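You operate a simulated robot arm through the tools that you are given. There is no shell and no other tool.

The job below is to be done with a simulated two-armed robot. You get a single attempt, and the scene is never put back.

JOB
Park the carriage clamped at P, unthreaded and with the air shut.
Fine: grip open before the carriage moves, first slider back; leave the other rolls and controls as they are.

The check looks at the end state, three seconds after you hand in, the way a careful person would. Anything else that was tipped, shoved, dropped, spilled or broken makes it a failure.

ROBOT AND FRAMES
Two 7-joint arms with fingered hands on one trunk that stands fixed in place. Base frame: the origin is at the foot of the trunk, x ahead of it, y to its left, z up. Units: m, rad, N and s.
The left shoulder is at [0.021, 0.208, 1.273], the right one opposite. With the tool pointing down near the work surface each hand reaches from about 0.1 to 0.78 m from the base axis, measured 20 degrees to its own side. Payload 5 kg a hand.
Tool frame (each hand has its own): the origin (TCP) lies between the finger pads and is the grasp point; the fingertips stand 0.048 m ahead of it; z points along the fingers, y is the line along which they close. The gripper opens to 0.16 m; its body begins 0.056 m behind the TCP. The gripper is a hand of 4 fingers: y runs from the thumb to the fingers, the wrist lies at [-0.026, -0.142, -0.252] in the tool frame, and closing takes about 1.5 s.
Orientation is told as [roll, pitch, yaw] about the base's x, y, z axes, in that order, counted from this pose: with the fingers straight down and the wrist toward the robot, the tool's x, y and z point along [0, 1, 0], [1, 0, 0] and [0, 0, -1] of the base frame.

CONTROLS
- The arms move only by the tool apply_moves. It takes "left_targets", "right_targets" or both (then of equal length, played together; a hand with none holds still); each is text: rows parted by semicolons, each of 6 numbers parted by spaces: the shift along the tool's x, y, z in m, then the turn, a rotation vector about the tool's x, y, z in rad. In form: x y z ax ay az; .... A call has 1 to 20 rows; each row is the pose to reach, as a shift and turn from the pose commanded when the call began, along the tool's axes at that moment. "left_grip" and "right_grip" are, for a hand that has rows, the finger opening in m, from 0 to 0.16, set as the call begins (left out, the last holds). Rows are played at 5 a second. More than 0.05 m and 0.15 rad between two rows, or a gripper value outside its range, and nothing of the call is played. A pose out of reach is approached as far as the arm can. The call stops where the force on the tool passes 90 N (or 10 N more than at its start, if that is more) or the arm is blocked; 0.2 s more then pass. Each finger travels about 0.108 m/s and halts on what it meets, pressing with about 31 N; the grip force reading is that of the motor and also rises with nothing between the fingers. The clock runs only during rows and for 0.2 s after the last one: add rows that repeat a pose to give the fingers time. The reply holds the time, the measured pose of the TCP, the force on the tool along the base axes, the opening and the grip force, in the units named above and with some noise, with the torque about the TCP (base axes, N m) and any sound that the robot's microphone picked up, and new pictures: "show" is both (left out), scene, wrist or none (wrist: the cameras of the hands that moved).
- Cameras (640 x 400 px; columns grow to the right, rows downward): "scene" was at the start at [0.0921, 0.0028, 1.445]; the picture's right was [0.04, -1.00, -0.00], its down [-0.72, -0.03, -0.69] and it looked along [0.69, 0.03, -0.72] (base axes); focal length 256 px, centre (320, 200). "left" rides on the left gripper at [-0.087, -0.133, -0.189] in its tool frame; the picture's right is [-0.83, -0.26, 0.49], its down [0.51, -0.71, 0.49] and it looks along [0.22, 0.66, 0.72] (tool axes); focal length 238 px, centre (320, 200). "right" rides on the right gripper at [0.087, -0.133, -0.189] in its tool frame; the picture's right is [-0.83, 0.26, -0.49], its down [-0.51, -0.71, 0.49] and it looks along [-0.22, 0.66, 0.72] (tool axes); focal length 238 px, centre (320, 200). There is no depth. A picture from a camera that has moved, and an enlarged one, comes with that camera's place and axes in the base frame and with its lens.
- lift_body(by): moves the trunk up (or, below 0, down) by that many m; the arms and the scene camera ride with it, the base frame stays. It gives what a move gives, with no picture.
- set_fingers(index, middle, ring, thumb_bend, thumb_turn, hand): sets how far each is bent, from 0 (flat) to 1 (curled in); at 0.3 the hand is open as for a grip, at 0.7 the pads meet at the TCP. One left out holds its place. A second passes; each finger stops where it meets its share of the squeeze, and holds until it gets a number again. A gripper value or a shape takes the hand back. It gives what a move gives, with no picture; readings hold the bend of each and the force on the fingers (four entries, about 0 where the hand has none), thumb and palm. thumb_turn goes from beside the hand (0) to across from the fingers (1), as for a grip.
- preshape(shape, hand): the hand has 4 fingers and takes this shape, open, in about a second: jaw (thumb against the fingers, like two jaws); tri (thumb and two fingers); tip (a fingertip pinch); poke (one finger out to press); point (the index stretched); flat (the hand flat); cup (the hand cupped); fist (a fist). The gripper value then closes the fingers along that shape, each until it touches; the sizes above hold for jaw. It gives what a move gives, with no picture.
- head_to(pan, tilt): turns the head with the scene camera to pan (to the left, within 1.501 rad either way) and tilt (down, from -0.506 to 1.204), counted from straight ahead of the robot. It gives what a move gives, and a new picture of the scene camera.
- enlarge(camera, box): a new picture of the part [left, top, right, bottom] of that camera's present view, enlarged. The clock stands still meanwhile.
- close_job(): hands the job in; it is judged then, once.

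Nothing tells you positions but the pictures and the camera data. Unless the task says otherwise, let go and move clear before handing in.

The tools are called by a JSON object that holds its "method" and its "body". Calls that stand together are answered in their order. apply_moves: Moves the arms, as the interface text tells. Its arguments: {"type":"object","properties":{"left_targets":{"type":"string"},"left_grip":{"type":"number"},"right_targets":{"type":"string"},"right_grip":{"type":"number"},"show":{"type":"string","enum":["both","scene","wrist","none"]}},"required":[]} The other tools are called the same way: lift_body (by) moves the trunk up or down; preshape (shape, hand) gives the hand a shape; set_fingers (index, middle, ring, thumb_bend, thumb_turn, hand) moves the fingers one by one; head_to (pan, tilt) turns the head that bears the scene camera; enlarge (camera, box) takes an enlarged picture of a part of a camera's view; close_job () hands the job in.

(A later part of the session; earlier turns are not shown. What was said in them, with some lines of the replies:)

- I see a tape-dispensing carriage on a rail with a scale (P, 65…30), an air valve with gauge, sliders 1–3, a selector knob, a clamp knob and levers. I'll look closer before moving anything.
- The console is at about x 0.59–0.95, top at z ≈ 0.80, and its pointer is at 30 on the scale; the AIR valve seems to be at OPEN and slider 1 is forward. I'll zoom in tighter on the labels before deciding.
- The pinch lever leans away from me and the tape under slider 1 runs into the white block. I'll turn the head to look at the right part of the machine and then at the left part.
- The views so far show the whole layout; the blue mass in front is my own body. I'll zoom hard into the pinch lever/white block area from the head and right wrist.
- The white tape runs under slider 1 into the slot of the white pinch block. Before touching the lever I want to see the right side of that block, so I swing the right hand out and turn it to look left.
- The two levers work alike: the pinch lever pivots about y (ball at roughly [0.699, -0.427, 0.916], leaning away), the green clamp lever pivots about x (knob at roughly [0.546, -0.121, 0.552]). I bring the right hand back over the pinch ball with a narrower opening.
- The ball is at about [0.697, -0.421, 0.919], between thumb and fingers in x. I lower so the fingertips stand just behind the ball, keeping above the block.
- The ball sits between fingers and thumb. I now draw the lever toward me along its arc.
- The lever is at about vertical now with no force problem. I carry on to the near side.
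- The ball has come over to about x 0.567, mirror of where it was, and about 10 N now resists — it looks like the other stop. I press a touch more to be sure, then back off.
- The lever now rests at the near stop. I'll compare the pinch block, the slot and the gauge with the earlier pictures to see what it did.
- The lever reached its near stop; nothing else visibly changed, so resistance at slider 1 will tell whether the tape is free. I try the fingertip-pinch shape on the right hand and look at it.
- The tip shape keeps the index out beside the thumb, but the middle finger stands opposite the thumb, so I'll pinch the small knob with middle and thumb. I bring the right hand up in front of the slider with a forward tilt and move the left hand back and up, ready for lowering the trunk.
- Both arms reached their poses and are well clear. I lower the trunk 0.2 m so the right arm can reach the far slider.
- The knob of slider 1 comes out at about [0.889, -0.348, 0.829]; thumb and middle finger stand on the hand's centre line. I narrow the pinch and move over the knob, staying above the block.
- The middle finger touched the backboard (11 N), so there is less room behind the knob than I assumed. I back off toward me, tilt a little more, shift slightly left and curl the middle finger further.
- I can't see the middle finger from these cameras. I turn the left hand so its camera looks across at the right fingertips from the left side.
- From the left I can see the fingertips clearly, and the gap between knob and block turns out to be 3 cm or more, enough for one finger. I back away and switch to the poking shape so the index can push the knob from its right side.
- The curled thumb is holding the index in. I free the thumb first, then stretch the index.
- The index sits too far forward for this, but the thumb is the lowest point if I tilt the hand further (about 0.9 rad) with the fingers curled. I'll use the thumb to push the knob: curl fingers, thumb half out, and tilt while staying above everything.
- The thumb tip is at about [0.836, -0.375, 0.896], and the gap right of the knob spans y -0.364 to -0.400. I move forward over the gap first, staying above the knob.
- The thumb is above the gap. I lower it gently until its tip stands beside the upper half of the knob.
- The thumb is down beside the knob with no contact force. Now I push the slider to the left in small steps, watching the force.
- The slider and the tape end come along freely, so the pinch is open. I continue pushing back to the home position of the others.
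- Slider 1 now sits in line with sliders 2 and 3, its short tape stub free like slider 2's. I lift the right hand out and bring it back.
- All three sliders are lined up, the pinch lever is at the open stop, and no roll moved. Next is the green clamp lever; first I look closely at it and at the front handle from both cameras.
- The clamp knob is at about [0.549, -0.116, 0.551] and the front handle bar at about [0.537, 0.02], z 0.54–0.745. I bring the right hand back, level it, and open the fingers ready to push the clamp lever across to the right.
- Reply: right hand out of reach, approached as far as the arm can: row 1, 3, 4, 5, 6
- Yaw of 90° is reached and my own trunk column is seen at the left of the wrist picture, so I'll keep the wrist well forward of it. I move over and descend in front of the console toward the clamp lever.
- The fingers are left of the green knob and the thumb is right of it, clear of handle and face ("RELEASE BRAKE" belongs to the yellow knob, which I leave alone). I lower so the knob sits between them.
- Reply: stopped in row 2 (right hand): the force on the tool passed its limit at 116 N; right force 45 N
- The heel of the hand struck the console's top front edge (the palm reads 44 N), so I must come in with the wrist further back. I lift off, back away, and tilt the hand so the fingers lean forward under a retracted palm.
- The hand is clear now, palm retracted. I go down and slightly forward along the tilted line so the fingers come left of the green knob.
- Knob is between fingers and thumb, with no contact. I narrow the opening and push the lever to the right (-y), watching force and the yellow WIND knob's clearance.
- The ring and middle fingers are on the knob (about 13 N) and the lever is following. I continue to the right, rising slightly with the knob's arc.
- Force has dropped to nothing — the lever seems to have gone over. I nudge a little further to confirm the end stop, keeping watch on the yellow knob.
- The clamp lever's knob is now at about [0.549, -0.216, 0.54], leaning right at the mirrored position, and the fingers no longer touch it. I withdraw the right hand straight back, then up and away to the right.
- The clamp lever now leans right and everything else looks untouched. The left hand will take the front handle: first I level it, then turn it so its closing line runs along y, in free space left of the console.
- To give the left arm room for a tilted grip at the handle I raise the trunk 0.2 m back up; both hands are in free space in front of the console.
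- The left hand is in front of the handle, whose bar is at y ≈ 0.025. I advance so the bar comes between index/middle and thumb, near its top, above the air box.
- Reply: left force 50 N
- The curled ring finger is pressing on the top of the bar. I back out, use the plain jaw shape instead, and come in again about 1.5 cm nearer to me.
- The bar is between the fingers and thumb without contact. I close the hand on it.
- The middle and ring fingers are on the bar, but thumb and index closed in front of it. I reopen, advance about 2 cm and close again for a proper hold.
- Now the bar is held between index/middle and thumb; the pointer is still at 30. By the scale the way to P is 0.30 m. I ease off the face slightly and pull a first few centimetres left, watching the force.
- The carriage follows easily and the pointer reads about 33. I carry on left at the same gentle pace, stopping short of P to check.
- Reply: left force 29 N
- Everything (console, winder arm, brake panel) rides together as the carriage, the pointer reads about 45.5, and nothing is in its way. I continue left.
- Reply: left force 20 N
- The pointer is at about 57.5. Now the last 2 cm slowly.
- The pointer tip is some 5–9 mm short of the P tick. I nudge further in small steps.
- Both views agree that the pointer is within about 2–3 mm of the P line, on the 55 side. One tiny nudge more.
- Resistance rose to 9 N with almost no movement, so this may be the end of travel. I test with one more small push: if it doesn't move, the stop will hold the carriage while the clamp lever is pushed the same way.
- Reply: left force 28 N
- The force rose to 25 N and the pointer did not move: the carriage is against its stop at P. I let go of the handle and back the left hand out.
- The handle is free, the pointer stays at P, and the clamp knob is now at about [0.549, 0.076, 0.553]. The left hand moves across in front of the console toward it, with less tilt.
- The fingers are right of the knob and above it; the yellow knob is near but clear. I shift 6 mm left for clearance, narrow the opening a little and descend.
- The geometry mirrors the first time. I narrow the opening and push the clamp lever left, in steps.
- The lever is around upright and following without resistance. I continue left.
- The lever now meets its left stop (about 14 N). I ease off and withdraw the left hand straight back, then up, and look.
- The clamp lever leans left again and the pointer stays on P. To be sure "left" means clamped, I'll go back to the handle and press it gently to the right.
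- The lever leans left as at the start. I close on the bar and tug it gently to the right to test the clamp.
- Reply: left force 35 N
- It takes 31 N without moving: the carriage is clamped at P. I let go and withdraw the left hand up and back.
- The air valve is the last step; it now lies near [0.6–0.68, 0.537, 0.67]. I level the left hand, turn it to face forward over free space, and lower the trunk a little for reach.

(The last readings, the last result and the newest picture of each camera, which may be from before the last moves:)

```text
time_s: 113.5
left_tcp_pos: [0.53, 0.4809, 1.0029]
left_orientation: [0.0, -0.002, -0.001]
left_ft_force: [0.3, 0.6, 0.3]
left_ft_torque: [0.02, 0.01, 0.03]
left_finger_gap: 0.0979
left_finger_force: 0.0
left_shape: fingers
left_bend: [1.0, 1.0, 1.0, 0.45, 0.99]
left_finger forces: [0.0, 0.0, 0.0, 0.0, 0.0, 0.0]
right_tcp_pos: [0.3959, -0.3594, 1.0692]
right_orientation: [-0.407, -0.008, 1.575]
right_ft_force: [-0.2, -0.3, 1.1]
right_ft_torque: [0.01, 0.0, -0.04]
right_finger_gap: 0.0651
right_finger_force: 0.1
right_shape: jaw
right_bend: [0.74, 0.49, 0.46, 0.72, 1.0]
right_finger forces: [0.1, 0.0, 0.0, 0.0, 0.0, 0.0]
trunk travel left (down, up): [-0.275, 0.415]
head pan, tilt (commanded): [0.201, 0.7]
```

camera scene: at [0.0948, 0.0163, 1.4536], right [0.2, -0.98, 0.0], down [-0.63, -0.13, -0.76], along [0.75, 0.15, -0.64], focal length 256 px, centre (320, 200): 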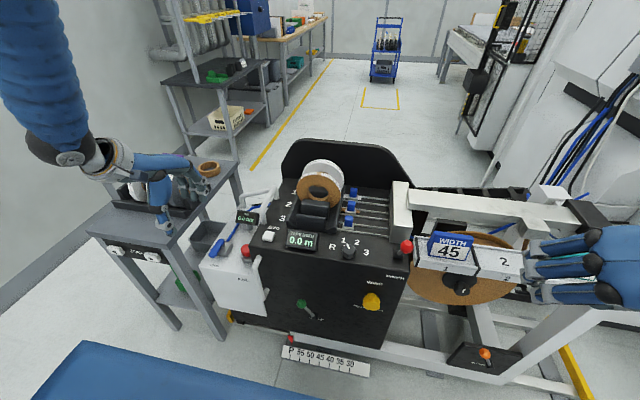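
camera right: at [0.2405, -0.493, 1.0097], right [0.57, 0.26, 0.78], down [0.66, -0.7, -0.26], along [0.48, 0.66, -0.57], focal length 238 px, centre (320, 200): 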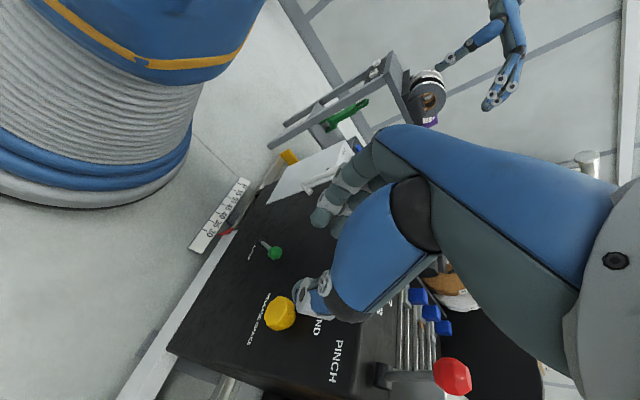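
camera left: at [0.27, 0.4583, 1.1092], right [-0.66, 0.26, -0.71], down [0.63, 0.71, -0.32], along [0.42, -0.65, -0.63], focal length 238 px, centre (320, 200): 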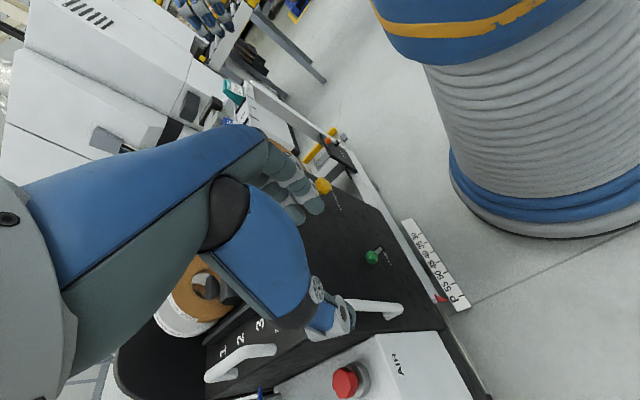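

The valve lever points to OPEN, tip near [0.605, 0.54, 0.665], pivot near [0.667, 0.53], and SHUT is to its left. I lower the trunk 0.15 m for reach, then tilt the left hand so the half-bent thumb is its lowest point, staying above the box.

{"method": "lift_body", "body": {"by": -0.15}}

{"method": "apply_moves", "body": {"left_targets": "0 0.008 0 -0.1 0 0; 0.001 0.016 0 -0.2 0 0; 0.002 0.024 0 -0.3 0 0; 0.004 0.032 0 -0.4 0 0; 0.006 0.04 0 -0.5 0 0; 0.008 0.05 0 -0.6 0 0; 0.01 0.06 0 -0.7 0 0; 0.012 0.068 0 -0.8 0 0; 0.012 0.075 0 -0.9 0 0; 0.012 0.075 0 -0.9 0 0"}}

{"method": "enlarge", "body": {"camera": "left", "box": [240, 140, 560, 400]}}

{"method": "enlarge", "body": {"camera": "scene", "box": [160, 150, 290, 270]}}

```text
time_s: 115.2
left_tcp_pos: [0.5279, 0.4826, 0.8541]
left_orientation: [0.001, -0.003, 0.0]
left_ft_force: [-1.5, -0.3, 0.0]
left_ft_torque: [-0.03, 0.0, 0.01]
left_finger_gap: 0.0995
left_finger_force: 0.1
left_shape: fingers
left_bend: [1.0, 1.0, 1.0, 0.45, 0.99]
left_finger forces: [0.0, 0.0, 0.0, 0.0, 0.0, 0.0]
right_tcp_pos: [0.3956, -0.359, 0.9192]
right_orientation: [-0.405, -0.009, 1.576]
right_ft_force: [-0.1, 0.4, 0.6]
right_ft_torque: [0.03, -0.01, -0.01]
right_finger_gap: 0.0651
right_finger_force: 0.0
right_shape: jaw
right_bend: [0.74, 0.49, 0.46, 0.72, 1.0]
right_finger forces: [0.0, 0.0, 0.0, 0.0, 0.1, 0.1]
trunk travel left (down, up): [-0.125, 0.565]
head pan, tilt (commanded): [0.201, 0.7]
```

```text
time_s: 117.5
left_tcp_pos: [0.6042, 0.4942, 0.8535]
left_orientation: [0.002, -0.901, -0.002]
left_ft_force: [0.0, -0.5, 0.5]
left_ft_torque: [0.03, -0.02, 0.03]
left_finger_gap: 0.0993
left_finger_force: 0.0
left_shape: fingers
left_bend: [1.0, 1.0, 1.0, 0.45, 0.99]
left_finger forces: [0.1, 0.0, 0.0, 0.0, 0.1, 0.0]
right_tcp_pos: [0.3943, -0.3574, 0.9199]
right_orientation: [-0.405, -0.007, 1.576]
right_ft_force: [-0.5, 0.0, 0.3]
right_ft_torque: [0.02, -0.01, 0.0]
right_finger_gap: 0.065
right_finger_force: 0.0
right_shape: jaw
right_bend: [0.74, 0.49, 0.46, 0.72, 1.0]
right_finger forces: [0.1, 0.0, 0.0, 0.0, 0.0, 0.1]
trunk travel left (down, up): [-0.125, 0.565]
head pan, tilt (commanded): [0.201, 0.7]
camera scene: at [0.0945, 0.0162, 1.3037], right [0.2, -0.98, 0.0], down [-0.63, -0.13, -0.76], along [0.75, 0.15, -0.64], focal length 256 px, centre (320, 200)
camera left: at [0.3734, 0.4067, 0.8669], right [0.22, -0.83, -0.51], down [-0.05, 0.51, -0.86], along [0.97, 0.22, 0.07], focal length 238 px, centre (320, 200)
```

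scene: 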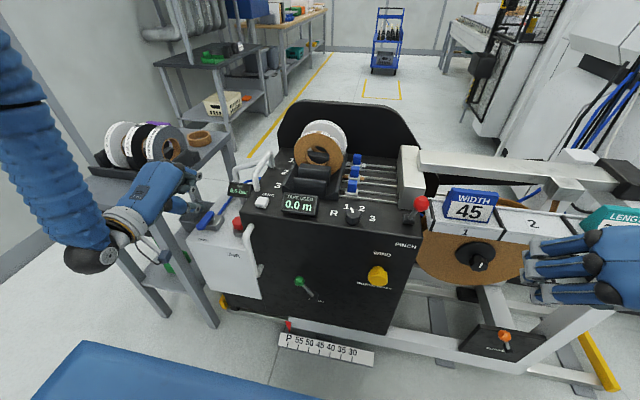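
left: 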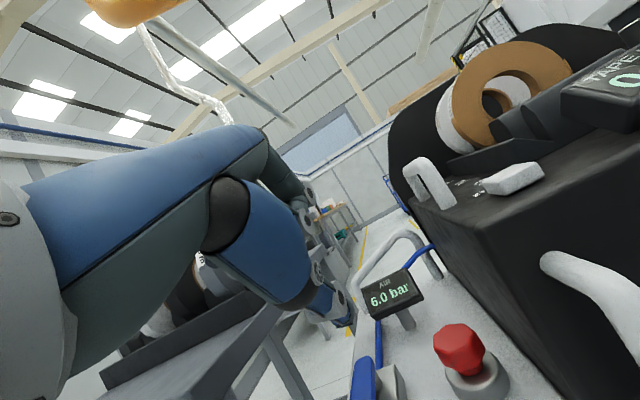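

```text
1.54 times, centred on (400, 270) of left
camera zoom: at [0.3734, 0.4067, 0.8669], right [0.22, -0.83, -0.51], down [-0.05, 0.51, -0.86], along [0.97, 0.22, 0.07], focal length 367 px, centre (197, 92)
```

zoom: 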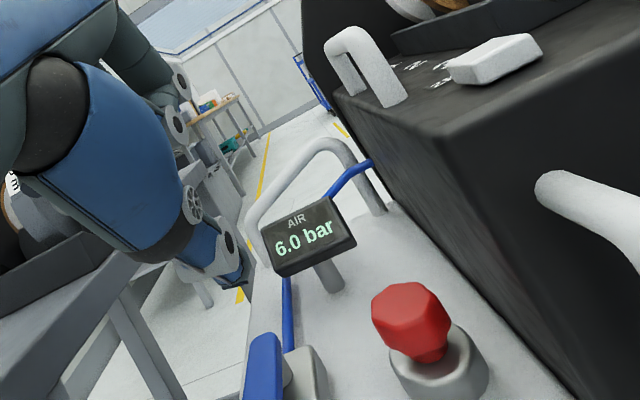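

```text
3.33 times, centred on (225, 210) of scene
camera zoom: at [0.0945, 0.0162, 1.3037], right [0.2, -0.98, 0.0], down [-0.63, -0.13, -0.76], along [0.75, 0.15, -0.64], focal length 854 px, centre (637, 167)
```

zoom: 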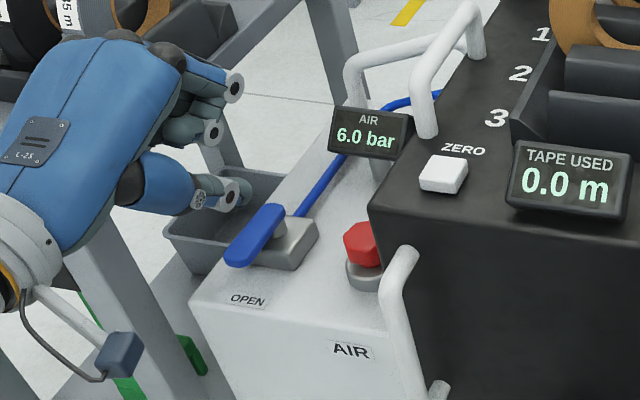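

The thumb tip is at about [0.609, 0.505, 0.757]; the lever runs from about [0.611, 0.544] to [0.688, 0.539] at z ≈ 0.67. I come down to the right of the lever.

{"method": "apply_moves", "body": {"left_targets": "-0.008 -0.012 0.018 0 0 0; -0.008 -0.03 0.036 0 0 0; -0.008 -0.047 0.054 0 0 0; -0.008 -0.047 0.054 0 0 0", "show": "none"}}

{"method": "enlarge", "body": {"camera": "left", "box": [260, 200, 500, 400]}}

{"method": "enlarge", "body": {"camera": "scene", "box": [180, 170, 270, 260]}}

```text
time_s: 118.5
left_tcp_pos: [0.6172, 0.4865, 0.7824]
left_orientation: [0.0, -0.901, 0.001]
left_ft_force: [0.2, -0.9, -0.5]
left_ft_torque: [-0.03, 0.02, 0.01]
left_finger_gap: 0.0995
left_finger_force: 0.1
left_shape: fingers
left_bend: [1.0, 1.0, 1.0, 0.45, 0.99]
left_finger forces: [0.1, 0.0, 0.0, 0.0, 0.1, 0.0]
right_tcp_pos: [0.3946, -0.3588, 0.9178]
right_orientation: [-0.406, -0.009, 1.575]
right_ft_force: [-0.9, 0.2, 0.1]
right_ft_torque: [-0.01, -0.01, 0.0]
right_finger_gap: 0.065
right_finger_force: 0.1
right_shape: jaw
right_bend: [0.74, 0.49, 0.46, 0.72, 1.0]
right_finger forces: [0.0, 0.0, 0.0, 0.1, 0.0, 0.1]
trunk travel left (down, up): [-0.125, 0.565]
head pan, tilt (commanded): [0.201, 0.7]
```

```text
2.00 times, centred on (380, 300) of left
camera zoom: at [0.3867, 0.3988, 0.7966], right [0.22, -0.83, -0.51], down [-0.06, 0.51, -0.86], along [0.97, 0.22, 0.07], focal length 477 px, centre (200, 0)
```

zoom: 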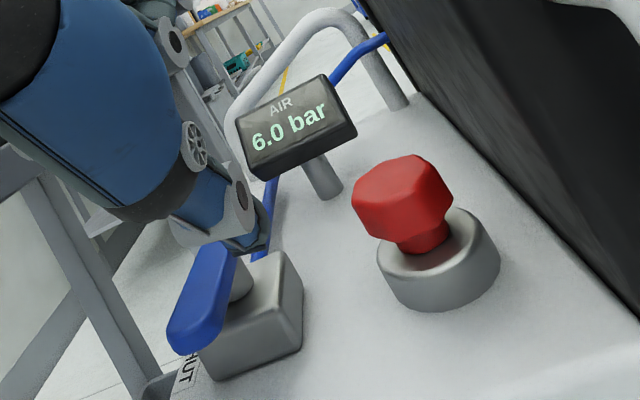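

```text
4.44 times, centred on (225, 215) of scene
camera zoom: at [0.0945, 0.0163, 1.3037], right [0.2, -0.98, 0.0], down [-0.63, -0.13, -0.76], along [0.75, 0.15, -0.64], focal length 1139 px, centre (742, 133)
```

zoom: 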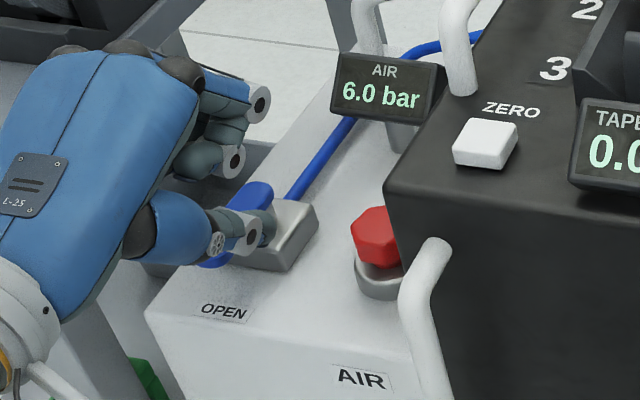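

The thumb tip is at about [0.618, 0.493, 0.688], right of the lever and just in front of the valve body. I lower 2 cm more and look again.

{"method": "apply_moves", "body": {"left_targets": "0 -0.008 0.006 0 0 0; 0 -0.0165 0.013 0 0 0; 0 -0.0165 0.013 0 0 0", "show": "none"}}

{"method": "enlarge", "body": {"camera": "left", "box": [260, 200, 500, 400]}}

{"method": "enlarge", "body": {"camera": "scene", "box": [190, 180, 260, 250]}}

```text
time_s: 119.2
left_tcp_pos: [0.6177, 0.4864, 0.7624]
left_orientation: [0.001, -0.9, 0.0]
left_ft_force: [-0.3, 0.0, 0.4]
left_ft_torque: [0.0, -0.02, 0.01]
left_finger_gap: 0.0995
left_finger_force: 0.0
left_shape: fingers
left_bend: [1.0, 1.0, 1.0, 0.45, 0.99]
left_finger forces: [0.0, 0.0, 0.0, 0.0, 0.1, 0.0]
right_tcp_pos: [0.3955, -0.3579, 0.9194]
right_orientation: [-0.408, -0.007, 1.575]
right_ft_force: [-0.2, -0.5, -0.9]
right_ft_torque: [0.02, -0.01, 0.01]
right_finger_gap: 0.0649
right_finger_force: 0.1
right_shape: jaw
right_bend: [0.74, 0.49, 0.46, 0.72, 1.0]
right_finger forces: [0.0, 0.0, 0.0, 0.0, 0.1, 0.0]
trunk travel left (down, up): [-0.125, 0.565]
head pan, tilt (commanded): [0.201, 0.7]
```

```text
2.00 times, centred on (380, 300) of left
camera zoom: at [0.3866, 0.3992, 0.7755], right [0.22, -0.83, -0.51], down [-0.06, 0.51, -0.86], along [0.97, 0.22, 0.07], focal length 477 px, centre (200, 0)
```

zoom: 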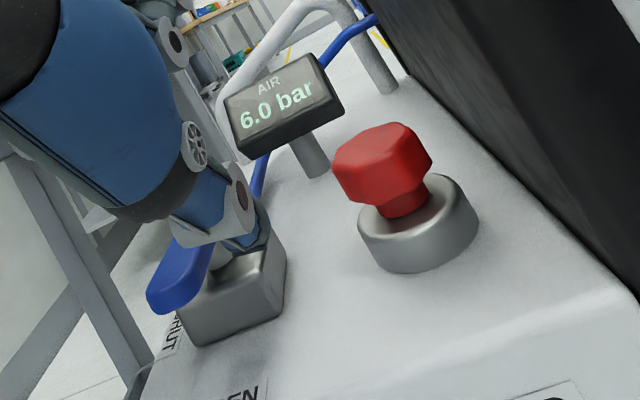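

```text
5.71 times, centred on (225, 215) of scene
camera zoom: at [0.0947, 0.0164, 1.3037], right [0.2, -0.98, 0.0], down [-0.63, -0.13, -0.76], along [0.75, 0.15, -0.64], focal length 1465 px, centre (863, 114)
```

zoom: 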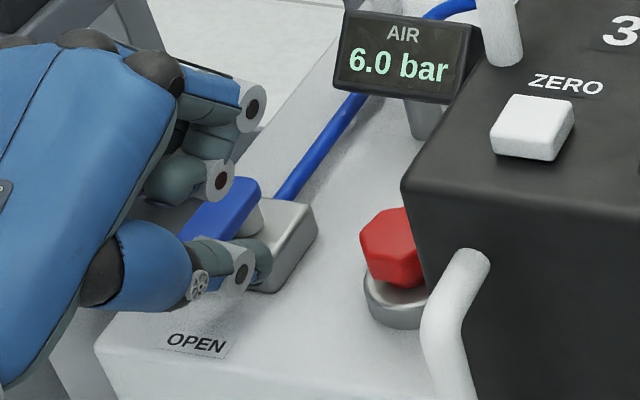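

The lever top is at z ≈ 0.68 with its tip near [0.602, 0.537] and the pivot near [0.652, 0.532]. I set the thumb slightly lower and nearer to me so it clears the valve body, then begin to push the tip left.

{"method": "apply_moves", "body": {"left_targets": "0 -0.005 -0.006 0 0 0; 0.002 -0.013 -0.0036 0 0 0; 0.002 -0.013 -0.0036 0 0 0", "show": "none"}}

{"method": "apply_moves", "body": {"left_targets": "0.007 0 0 0 0 0; 0.014 0 0 0 0 0; 0.022 -0.001 -0.0015 0 0 0; 0.03 -0.0025 -0.003 0 0 0", "show": "none"}}

{"method": "enlarge", "body": {"camera": "left", "box": [220, 180, 460, 380]}}

{"method": "enlarge", "body": {"camera": "scene", "box": [190, 180, 260, 250]}}

```text
time_s: 120.0
left_tcp_pos: [0.6065, 0.4881, 0.7544]
left_orientation: [0.002, -0.9, 0.0]
left_ft_force: [-0.3, 0.5, -0.1]
left_ft_torque: [0.0, 0.04, 0.01]
left_finger_gap: 0.0992
left_finger_force: 0.0
left_shape: fingers
left_bend: [1.0, 1.0, 1.0, 0.45, 0.99]
left_finger forces: [0.0, 0.0, 0.0, 0.0, 0.0, 0.0]
right_tcp_pos: [0.3956, -0.3594, 0.9207]
right_orientation: [-0.407, -0.007, 1.576]
right_ft_force: [0.5, -0.5, 0.1]
right_ft_torque: [0.01, -0.05, -0.01]
right_finger_gap: 0.0649
right_finger_force: 0.0
right_shape: jaw
right_bend: [0.74, 0.49, 0.46, 0.72, 1.0]
right_finger forces: [0.0, 0.1, 0.0, 0.0, 0.0, 0.0]
trunk travel left (down, up): [-0.125, 0.565]
head pan, tilt (commanded): [0.201, 0.7]
```

```text
time_s: 121.0
left_tcp_pos: [0.6019, 0.5172, 0.7534]
left_orientation: [0.001, -0.902, -0.001]
left_ft_force: [0.0, -1.5, 0.6]
left_ft_torque: [-0.15, -0.06, -0.01]
left_finger_gap: 0.0994
left_finger_force: 0.4
left_shape: fingers
left_bend: [1.0, 1.0, 1.0, 0.45, 0.99]
left_finger forces: [0.1, 0.1, 0.0, 0.1, 1.5, 0.1]
right_tcp_pos: [0.3944, -0.3592, 0.9179]
right_orientation: [-0.404, -0.008, 1.574]
right_ft_force: [0.1, 0.1, 0.1]
right_ft_torque: [0.0, -0.01, -0.02]
right_finger_gap: 0.0653
right_finger_force: 0.1
right_shape: jaw
right_bend: [0.74, 0.49, 0.46, 0.72, 1.0]
right_finger forces: [0.0, 0.0, 0.0, 0.1, 0.0, 0.1]
trunk travel left (down, up): [-0.125, 0.565]
head pan, tilt (commanded): [0.201, 0.7]
```

```text
2.00 times, centred on (340, 280) of left
camera zoom: at [0.3719, 0.4304, 0.7675], right [0.22, -0.83, -0.5], down [-0.05, 0.51, -0.86], along [0.97, 0.22, 0.07], focal length 477 px, centre (280, 40)
```

zoom: 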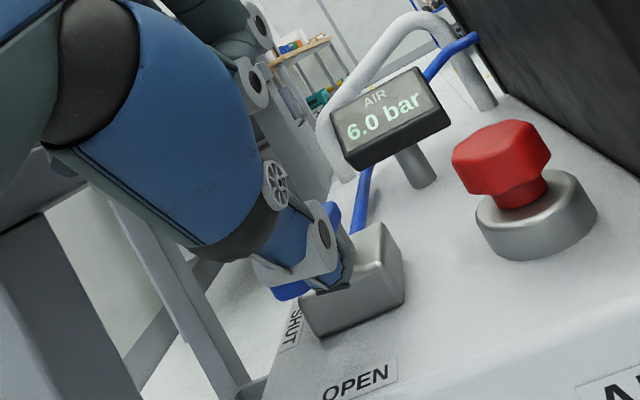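

```text
5.71 times, centred on (225, 215) of scene
camera zoom: at [0.0947, 0.0165, 1.3037], right [0.2, -0.98, 0.0], down [-0.63, -0.13, -0.76], along [0.75, 0.15, -0.64], focal length 1465 px, centre (863, 114)
```

zoom: 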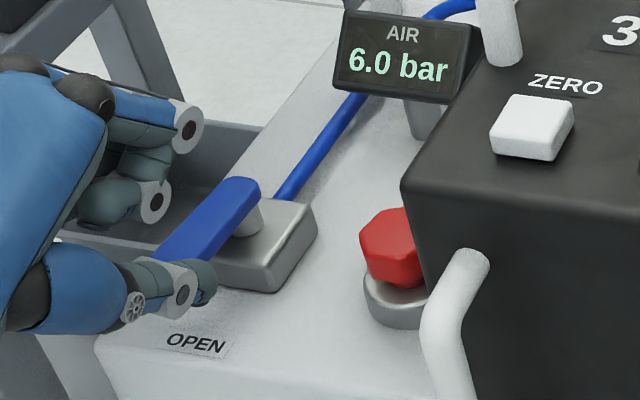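

The thumb is on the lever tip with light force. I continue along the arc toward SHUT.

{"method": "apply_moves", "body": {"left_targets": "0.01 0.0006 0.0008 0 0 0; 0.018 0.002 0.0024 0 0 0; 0.028 0.0044 0.0055 0 0 0; 0.037 0.0075 0.0094 0 0 0", "show": "none"}}

{"method": "enlarge", "body": {"camera": "left", "box": [220, 180, 460, 380]}}

{"method": "enlarge", "body": {"camera": "scene", "box": [180, 180, 260, 260]}}

```text
time_s: 122.0
left_tcp_pos: [0.6137, 0.5559, 0.7538]
left_orientation: [0.0, -0.9, -0.001]
left_ft_force: [-1.3, -1.2, 0.0]
left_ft_torque: [0.08, 0.01, 0.06]
left_finger_gap: 0.0998
left_finger_force: 1.0
left_shape: fingers
left_bend: [1.0, 1.0, 1.0, 0.45, 0.99]
left_finger forces: [0.0, 0.1, 1.2, 0.0, 0.5, 0.0]
right_tcp_pos: [0.395, -0.3583, 0.919]
right_orientation: [-0.408, -0.007, 1.577]
right_ft_force: [1.2, -0.6, 0.0]
right_ft_torque: [0.02, -0.01, -0.02]
right_finger_gap: 0.0653
right_finger_force: 0.1
right_shape: jaw
right_bend: [0.74, 0.49, 0.46, 0.72, 1.0]
right_finger forces: [0.0, 0.1, 0.1, 0.0, 0.0, 0.0]
trunk travel left (down, up): [-0.125, 0.565]
head pan, tilt (commanded): [0.201, 0.7]
```

```text
2.00 times, centred on (340, 280) of left
camera zoom: at [0.3838, 0.468, 0.7676], right [0.22, -0.83, -0.51], down [-0.06, 0.51, -0.86], along [0.97, 0.22, 0.07], focal length 477 px, centre (280, 40)
```

zoom: 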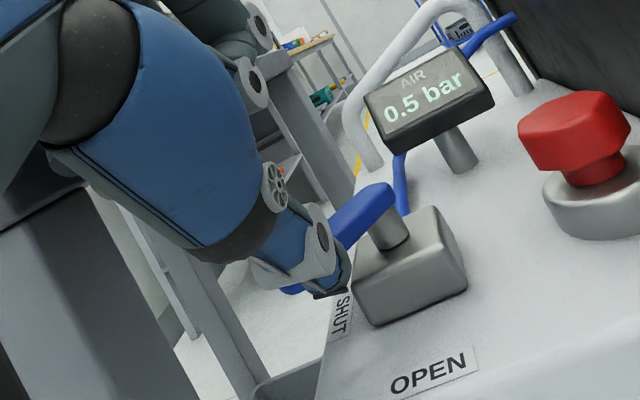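

```text
5.00 times, centred on (220, 220) of scene
camera zoom: at [0.0946, 0.0165, 1.3036], right [0.2, -0.98, 0.0], down [-0.63, -0.13, -0.76], along [0.75, 0.15, -0.64], focal length 1282 px, centre (820, 100)
```

zoom: 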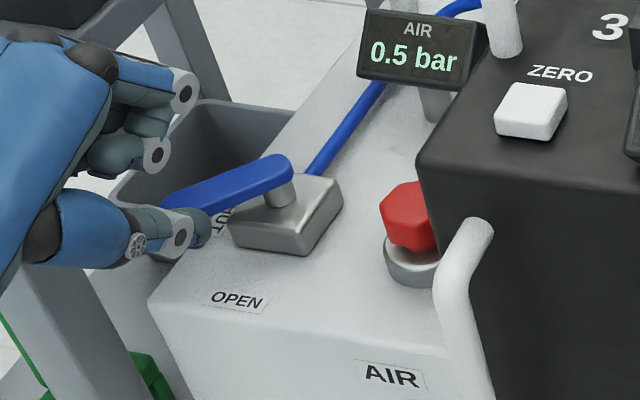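

The gauge has dropped to 0.5 bar and the lever is about two thirds round. Before finishing I check the clearance between the hand and the shelf on the left.

{"method": "enlarge", "body": {"camera": "scene", "box": [60, 80, 280, 260]}}

{"method": "enlarge", "body": {"camera": "left", "box": [0, 0, 640, 400]}}

```text
2.22 times, centred on (170, 170) of scene
camera zoom: at [0.0946, 0.0165, 1.3036], right [0.2, -0.98, 0.0], down [-0.63, -0.13, -0.76], along [0.75, 0.15, -0.64], focal length 570 px, centre (653, 267)
```

zoom: 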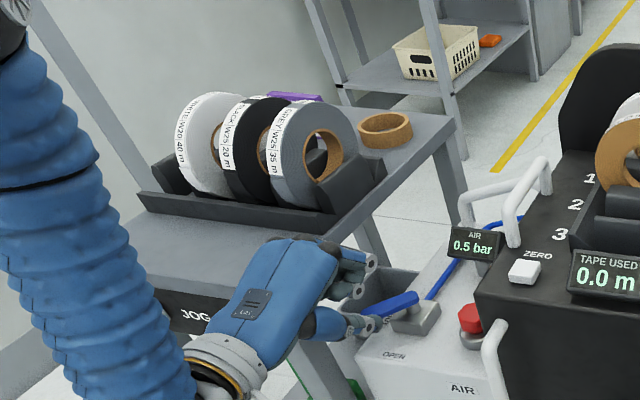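

```text
1.00 times, centred on (320, 200) of left (not enlarged: the box is as wide or as high as the picture)
camera zoom: at [0.3838, 0.468, 0.7676], right [0.22, -0.83, -0.51], down [-0.06, 0.51, -0.86], along [0.97, 0.22, 0.07], focal length 238 px, centre (320, 200)
```

zoom: 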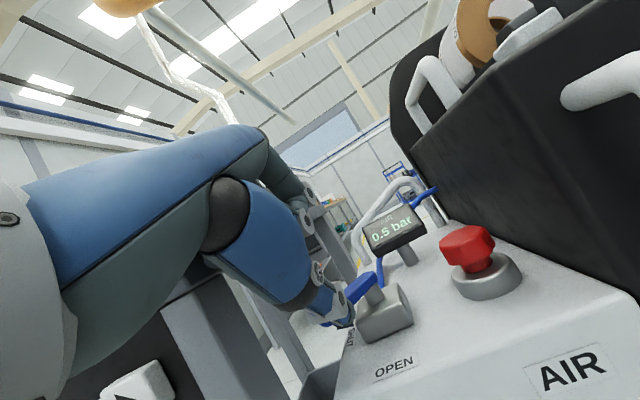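

Everything on the left has clearance. I finish the turn toward SHUT in small steps.

{"method": "apply_moves", "body": {"left_targets": "0.007 0.0037 0.0047 0 0 0; 0.012 0.0075 0.0094 0 0 0; 0.016 0.0118 0.0149 0 0 0; 0.018 0.0155 0.0196 0 0 0", "show": "none"}}

{"method": "enlarge", "body": {"camera": "left", "box": [220, 180, 460, 380]}}

{"method": "enlarge", "body": {"camera": "scene", "box": [180, 180, 260, 260]}}

```text
time_s: 123.0
left_tcp_pos: [0.6345, 0.5594, 0.7574]
left_orientation: [-0.018, -0.906, -0.012]
left_ft_force: [-27.6, -58.0, 10.5]
left_ft_torque: [3.11, -0.93, 2.71]
left_finger_gap: 0.0994
left_finger_force: 29.4
left_shape: fingers
left_bend: [1.0, 1.0, 1.0, 0.45, 0.99]
left_finger forces: [0.1, 0.0, 58.5, 0.0, 0.1, 0.1]
right_tcp_pos: [0.3966, -0.3556, 0.9202]
right_orientation: [-0.41, -0.009, 1.579]
right_ft_force: [0.2, 1.4, -0.2]
right_ft_torque: [-0.23, 0.08, -0.03]
right_finger_gap: 0.0654
right_finger_force: 0.0
right_shape: jaw
right_bend: [0.74, 0.49, 0.46, 0.72, 1.0]
right_finger forces: [0.0, 0.0, 0.1, 0.1, 0.1, 0.0]
trunk travel left (down, up): [-0.125, 0.565]
head pan, tilt (commanded): [0.201, 0.7]
stopped in row 4 (left hand): the force on the tool passed its limit at 93 N (the readings are from after the stop); the commanded pose is now the measured one
```

```text
2.00 times, centred on (340, 280) of left
camera zoom: at [0.4025, 0.4776, 0.7711], right [0.2, -0.85, -0.49], down [-0.04, 0.5, -0.87], along [0.98, 0.19, 0.07], focal length 477 px, centre (280, 40)
```

zoom: 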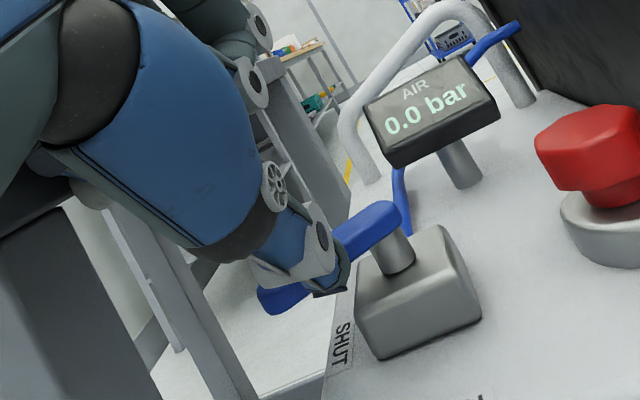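

```text
5.00 times, centred on (220, 220) of scene
camera zoom: at [0.0932, 0.0148, 1.3039], right [0.2, -0.98, 0.0], down [-0.63, -0.13, -0.77], along [0.75, 0.15, -0.64], focal length 1282 px, centre (820, 100)
```

zoom: 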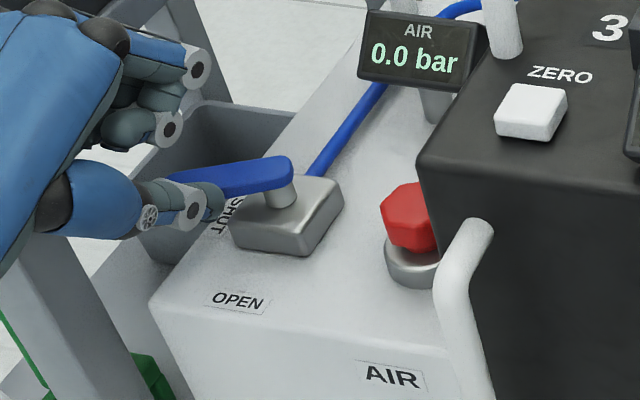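

The curled ring finger has run into the shelf edge (58 N). I back off at once to the right and check that the shelf and its rolls haven't shifted.

{"method": "apply_moves", "body": {"left_targets": "-0.008 0 0 0 0 0; -0.016 -0.004 -0.005 0 0 0; -0.025 -0.012 -0.016 0 0 0", "show": "scene"}}

{"method": "enlarge", "body": {"camera": "scene", "box": [60, 80, 280, 260]}}

{"method": "enlarge", "body": {"camera": "scene", "box": [180, 180, 260, 260]}}

{"method": "enlarge", "body": {"camera": "left", "box": [220, 180, 460, 380]}}

```text
time_s: 123.8
left_tcp_pos: [0.6158, 0.5412, 0.7556]
left_orientation: [-0.008, -0.903, -0.008]
left_ft_force: [-0.5, -0.7, 0.2]
left_ft_torque: [0.07, 0.02, 0.05]
left_finger_gap: 0.0995
left_finger_force: 0.1
left_shape: fingers
left_bend: [1.0, 1.0, 1.0, 0.45, 0.99]
left_finger forces: [0.0, 0.0, 0.0, 0.0, 0.0, 0.0]
right_tcp_pos: [0.396, -0.3572, 0.9203]
right_orientation: [-0.405, -0.007, 1.578]
right_ft_force: [-0.7, 0.2, -0.8]
right_ft_torque: [0.04, 0.0, -0.01]
right_finger_gap: 0.0652
right_finger_force: 0.0
right_shape: jaw
right_bend: [0.74, 0.49, 0.46, 0.72, 1.0]
right_finger forces: [0.0, 0.0, 0.0, 0.0, 0.0, 0.0]
trunk travel left (down, up): [-0.125, 0.565]
head pan, tilt (commanded): [0.201, 0.7]
camera scene: at [0.0948, 0.0169, 1.3037], right [0.2, -0.98, 0.0], down [-0.63, -0.13, -0.76], along [0.75, 0.15, -0.64], focal length 256 px, centre (320, 200)
```

scene: 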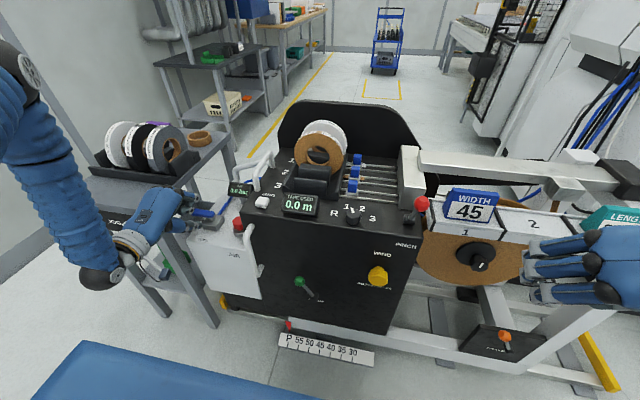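

```text
2.22 times, centred on (170, 170) of scene
camera zoom: at [0.0948, 0.0169, 1.3037], right [0.2, -0.98, 0.0], down [-0.63, -0.13, -0.76], along [0.75, 0.15, -0.64], focal length 570 px, centre (653, 267)
```

zoom: 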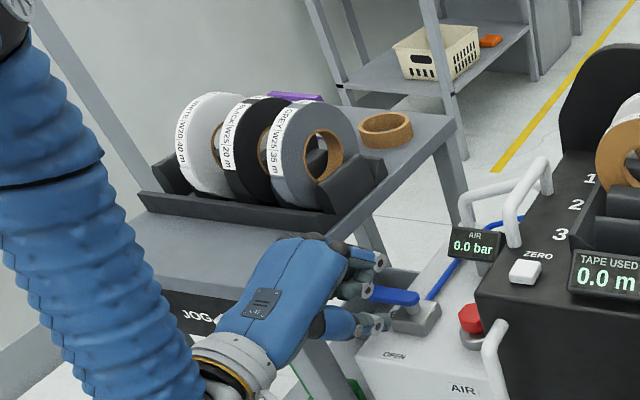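

```text
5.00 times, centred on (220, 220) of scene
camera zoom: at [0.0948, 0.0169, 1.3037], right [0.2, -0.98, 0.0], down [-0.63, -0.13, -0.76], along [0.75, 0.15, -0.64], focal length 1282 px, centre (820, 100)
```

zoom: 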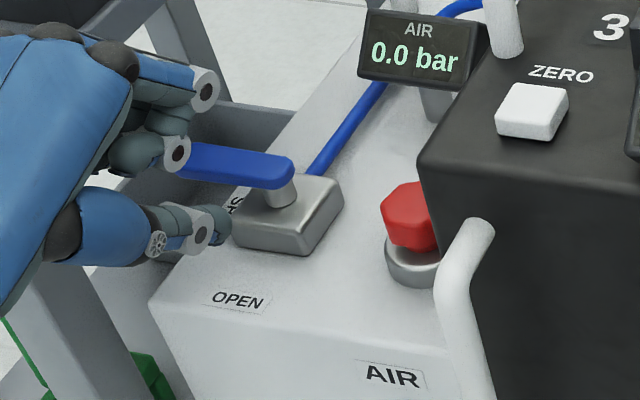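

```text
2.00 times, centred on (340, 280) of left
camera zoom: at [0.3848, 0.4575, 0.7697], right [0.21, -0.84, -0.5], down [-0.05, 0.5, -0.86], along [0.98, 0.21, 0.07], focal length 477 px, centre (280, 40)
```

zoom: 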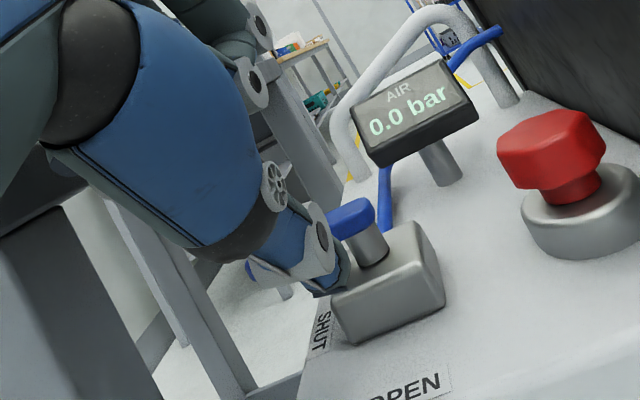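

The gauge reads 0.0 bar, the lever now lies along +y over SHUT, and the shelf with its rolls sits exactly where it was. I withdraw the left hand: a bit right and back, then up.

{"method": "apply_moves", "body": {"left_targets": "-0.008 -0.009 -0.012 0 0 0; -0.015 -0.019 -0.024 0 0 0; -0.02 -0.02 -0.06 0 0 0; -0.025 0.0 -0.1 0 0 0; -0.03 0.02 -0.135 0 0 0; -0.035 0.04 -0.17 0 0 0; -0.04 0.06 -0.205 0 0 0", "show": "scene"}}

{"method": "enlarge", "body": {"camera": "scene", "box": [60, 80, 280, 260]}}

{"method": "enlarge", "body": {"camera": "scene", "box": [180, 180, 260, 260]}}

```text
time_s: 125.4
left_tcp_pos: [0.4921, 0.5032, 0.9314]
left_orientation: [-0.009, -0.904, -0.007]
left_ft_force: [0.1, -0.5, 0.5]
left_ft_torque: [0.03, -0.01, 0.05]
left_finger_gap: 0.0998
left_finger_force: 0.1
left_shape: fingers
left_bend: [1.0, 1.0, 1.0, 0.45, 0.99]
left_finger forces: [0.0, 0.1, 0.0, 0.0, 0.0, 0.0]
right_tcp_pos: [0.3959, -0.3577, 0.9191]
right_orientation: [-0.408, -0.007, 1.575]
right_ft_force: [-0.1, -0.1, -1.0]
right_ft_torque: [0.03, -0.07, 0.0]
right_finger_gap: 0.0651
right_finger_force: 0.1
right_shape: jaw
right_bend: [0.74, 0.49, 0.46, 0.72, 1.0]
right_finger forces: [0.1, 0.0, 0.0, 0.0, 0.0, 0.1]
trunk travel left (down, up): [-0.125, 0.565]
head pan, tilt (commanded): [0.201, 0.7]
camera scene: at [0.0939, 0.0156, 1.3038], right [0.2, -0.98, 0.0], down [-0.63, -0.13, -0.77], along [0.75, 0.15, -0.64], focal length 256 px, centre (320, 200)
```

scene: 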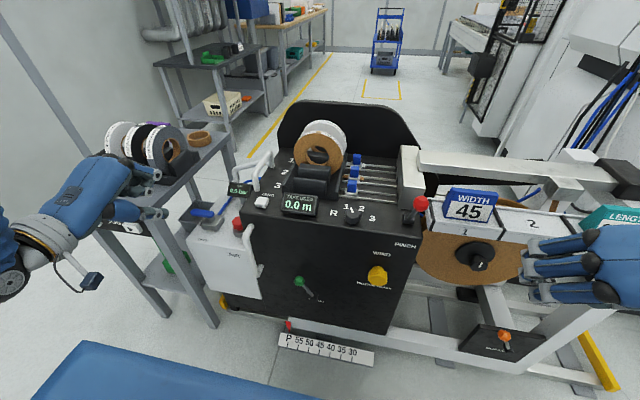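

```text
2.22 times, centred on (170, 170) of scene
camera zoom: at [0.0939, 0.0156, 1.3038], right [0.2, -0.98, 0.0], down [-0.63, -0.13, -0.77], along [0.75, 0.15, -0.64], focal length 570 px, centre (653, 267)
```

zoom: 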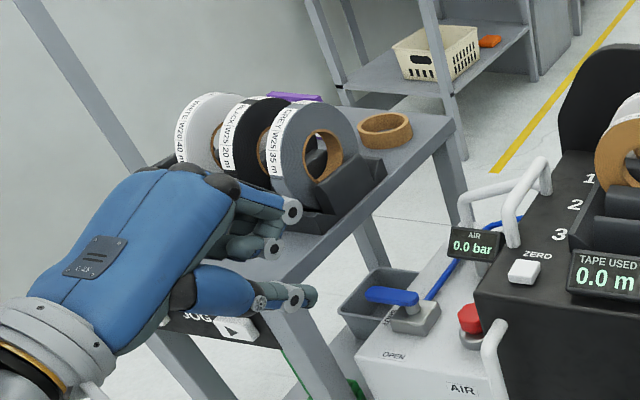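

```text
5.00 times, centred on (220, 220) of scene
camera zoom: at [0.0939, 0.0156, 1.3038], right [0.2, -0.98, 0.0], down [-0.63, -0.13, -0.77], along [0.75, 0.15, -0.64], focal length 1282 px, centre (820, 100)
```

zoom: 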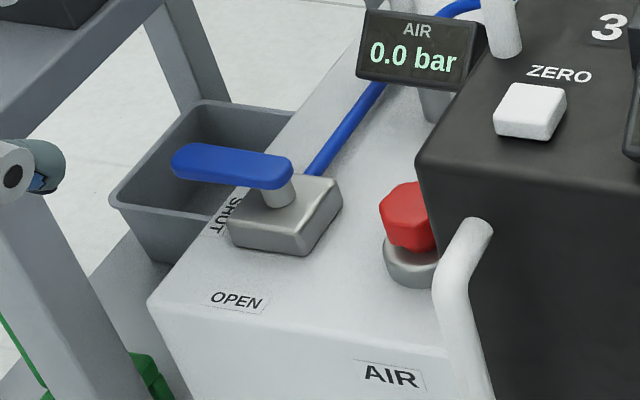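

The valve is shut and the hand is clear. Now a full check: pointer, clamp lever, sliders, pinch, selector, brake, WIND knob, signs and rolls.

{"method": "enlarge", "body": {"camera": "scene", "box": [260, 260, 400, 380]}}

{"method": "enlarge", "body": {"camera": "scene", "box": [260, 90, 440, 230]}}

{"method": "enlarge", "body": {"camera": "scene", "box": [400, 140, 640, 390]}}

{"method": "enlarge", "body": {"camera": "scene", "box": [60, 90, 240, 330]}}

```text
3.33 times, centred on (330, 320) of scene
camera zoom: at [0.0939, 0.0156, 1.3038], right [0.2, -0.98, 0.0], down [-0.63, -0.13, -0.77], along [0.75, 0.15, -0.64], focal length 854 px, centre (287, -200)
```

zoom: 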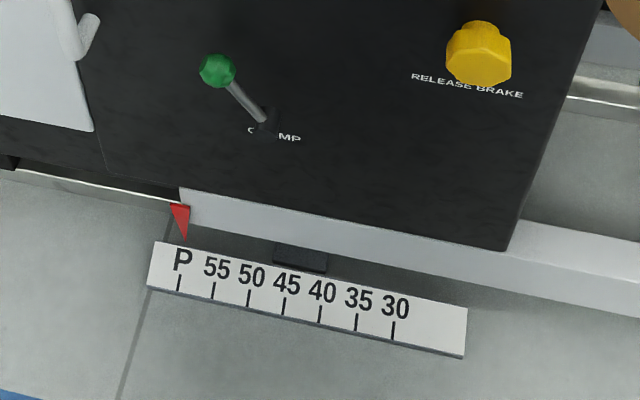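

```text
2.86 times, centred on (350, 160) of scene
camera zoom: at [0.0939, 0.0156, 1.3038], right [0.2, -0.98, 0.0], down [-0.63, -0.13, -0.77], along [0.75, 0.15, -0.64], focal length 732 px, centre (234, 314)
```

zoom: 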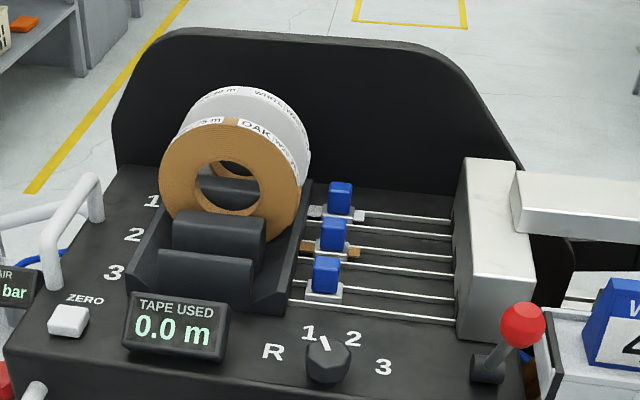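

```text
1.60 times, centred on (520, 265) of scene
camera zoom: at [0.0939, 0.0156, 1.3038], right [0.2, -0.98, 0.0], down [-0.63, -0.13, -0.77], along [0.75, 0.15, -0.64], focal length 410 px, centre (0, 96)
```

zoom: 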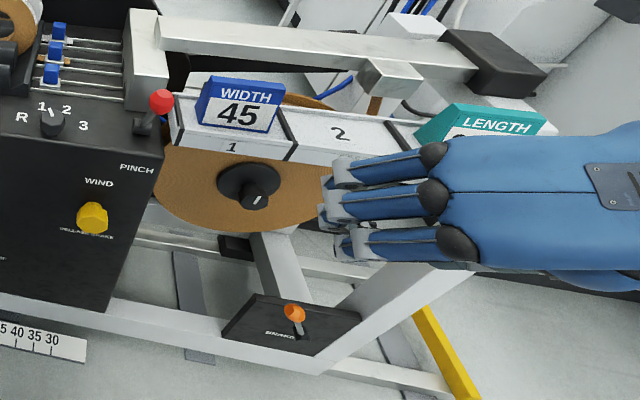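

```text
1.67 times, centred on (150, 210) of scene
camera zoom: at [0.0939, 0.0156, 1.3038], right [0.2, -0.98, 0.0], down [-0.63, -0.13, -0.77], along [0.75, 0.15, -0.64], focal length 427 px, centre (603, 183)
```

zoom: 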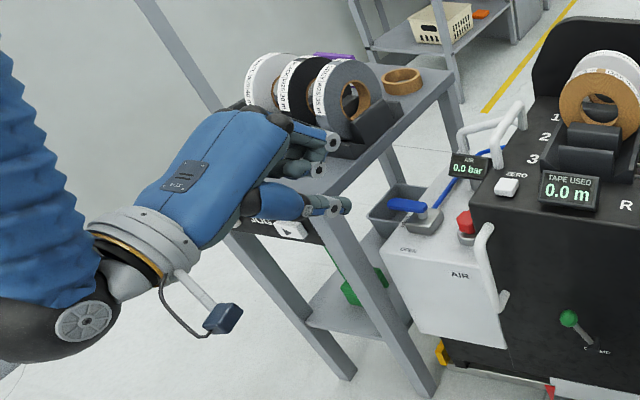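

Checks pass:
- The pointer is on P and the clamp lever is at its left stop; it held against a 31 N tug.
- All three sliders are lined up at the back, with the tape stub free.
- The pinch lever is at its near stop.
- Air is at SHUT and reads 0.0 bar.
- The selector, WIND knob, brake, signs and rolls look unchanged.

Both hands are off everything; I move the left hand a little further clear and take one last look.

{"method": "apply_moves", "body": {"left_targets": "-0.02 0.01 -0.03 0 0 0; -0.04 0.02 -0.06 0 0 0; -0.06 0.04 -0.08 0 0 0; -0.08 0.06 -0.09 0 0 0; -0.08 0.06 -0.09 0 0 0", "show": "scene"}}

{"method": "enlarge", "body": {"camera": "scene", "box": [70, 100, 330, 380]}}

```text
time_s: 126.6
left_tcp_pos: [0.5175, 0.5075, 1.0037]
left_orientation: [-0.01, -0.904, -0.007]
left_ft_force: [-0.3, -0.7, -0.8]
left_ft_torque: [0.02, -0.01, -0.03]
left_finger_gap: 0.0996
left_finger_force: 0.2
left_shape: fingers
left_bend: [1.0, 1.0, 1.0, 0.45, 0.99]
left_finger forces: [0.0, 0.0, 0.0, 0.0, 0.1, 0.0]
left hand out of reach, approached as far as the arm can: row 1, 2, 3, 4, 5
right_tcp_pos: [0.396, -0.3566, 0.9183]
right_orientation: [-0.406, -0.009, 1.578]
right_ft_force: [0.9, 0.3, 0.6]
right_ft_torque: [-0.01, -0.04, 0.03]
right_finger_gap: 0.065
right_finger_force: 0.1
right_shape: jaw
right_bend: [0.74, 0.49, 0.46, 0.72, 1.0]
right_finger forces: [0.0, 0.0, 0.0, 0.1, 0.0, 0.0]
trunk travel left (down, up): [-0.125, 0.565]
head pan, tilt (commanded): [0.201, 0.7]
camera scene: at [0.0945, 0.0167, 1.3036], right [0.2, -0.98, 0.0], down [-0.63, -0.13, -0.76], along [0.75, 0.15, -0.64], focal length 256 px, centre (320, 200)
```

scene: 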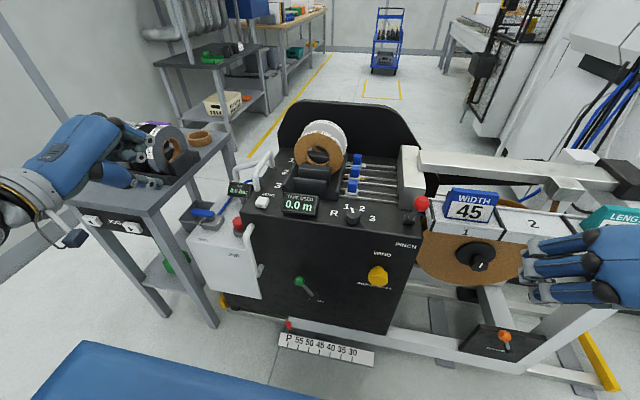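

```text
1.43 times, centred on (200, 240) of scene
camera zoom: at [0.0945, 0.0167, 1.3036], right [0.2, -0.98, 0.0], down [-0.63, -0.13, -0.76], along [0.75, 0.15, -0.64], focal length 366 px, centre (491, 143)
```

zoom: 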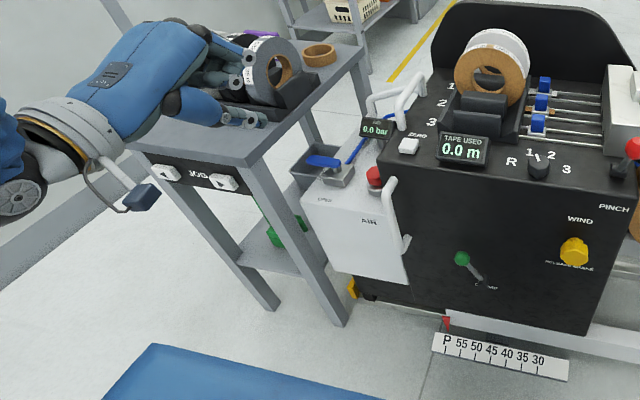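

The carriage is clamped at P, the tape is unthreaded with slider 1 back, the pinch is open, the air is shut at 0.0 bar, and both hands touch nothing. I hand in the job.

{"method": "close_job", "body": {}}

```text
The job is handed in.
```

The carriage is parked and clamped at P, the tape is unthreaded, and the air is shut. The job is handed in.

- **Grip:** I pulled the PINCH lever to its near stop before the carriage moved. Nothing visible marks open or shut on it. I take it as open because slider 1 and its tape then slid back freely.
- **Slider 1:** It is back in line with sliders 2 and 3, with the tape end clear of the pinch block.
- **Carriage:** It sits against its end stop with the pointer within about 2 mm of P. The clamp held against a 31 N tug.
- **Air:** The valve lever is at SHUT and the gauge reads 0.0 bar.

There were three hard contacts along the way:
- **Console:** The right palm hit the console's top front edge with about 116 N.
- **Handle:** The left ring finger pressed the front handle with about 48 N.
- **Shelf:** A curled left finger hit the shelf edge during the valve turn; the hand stopped at 93 N.

In the pictures afterwards nothing had shifted, tipped or changed: the shelf, rolls, selector, WIND knob, brake and signs all looked as they were.
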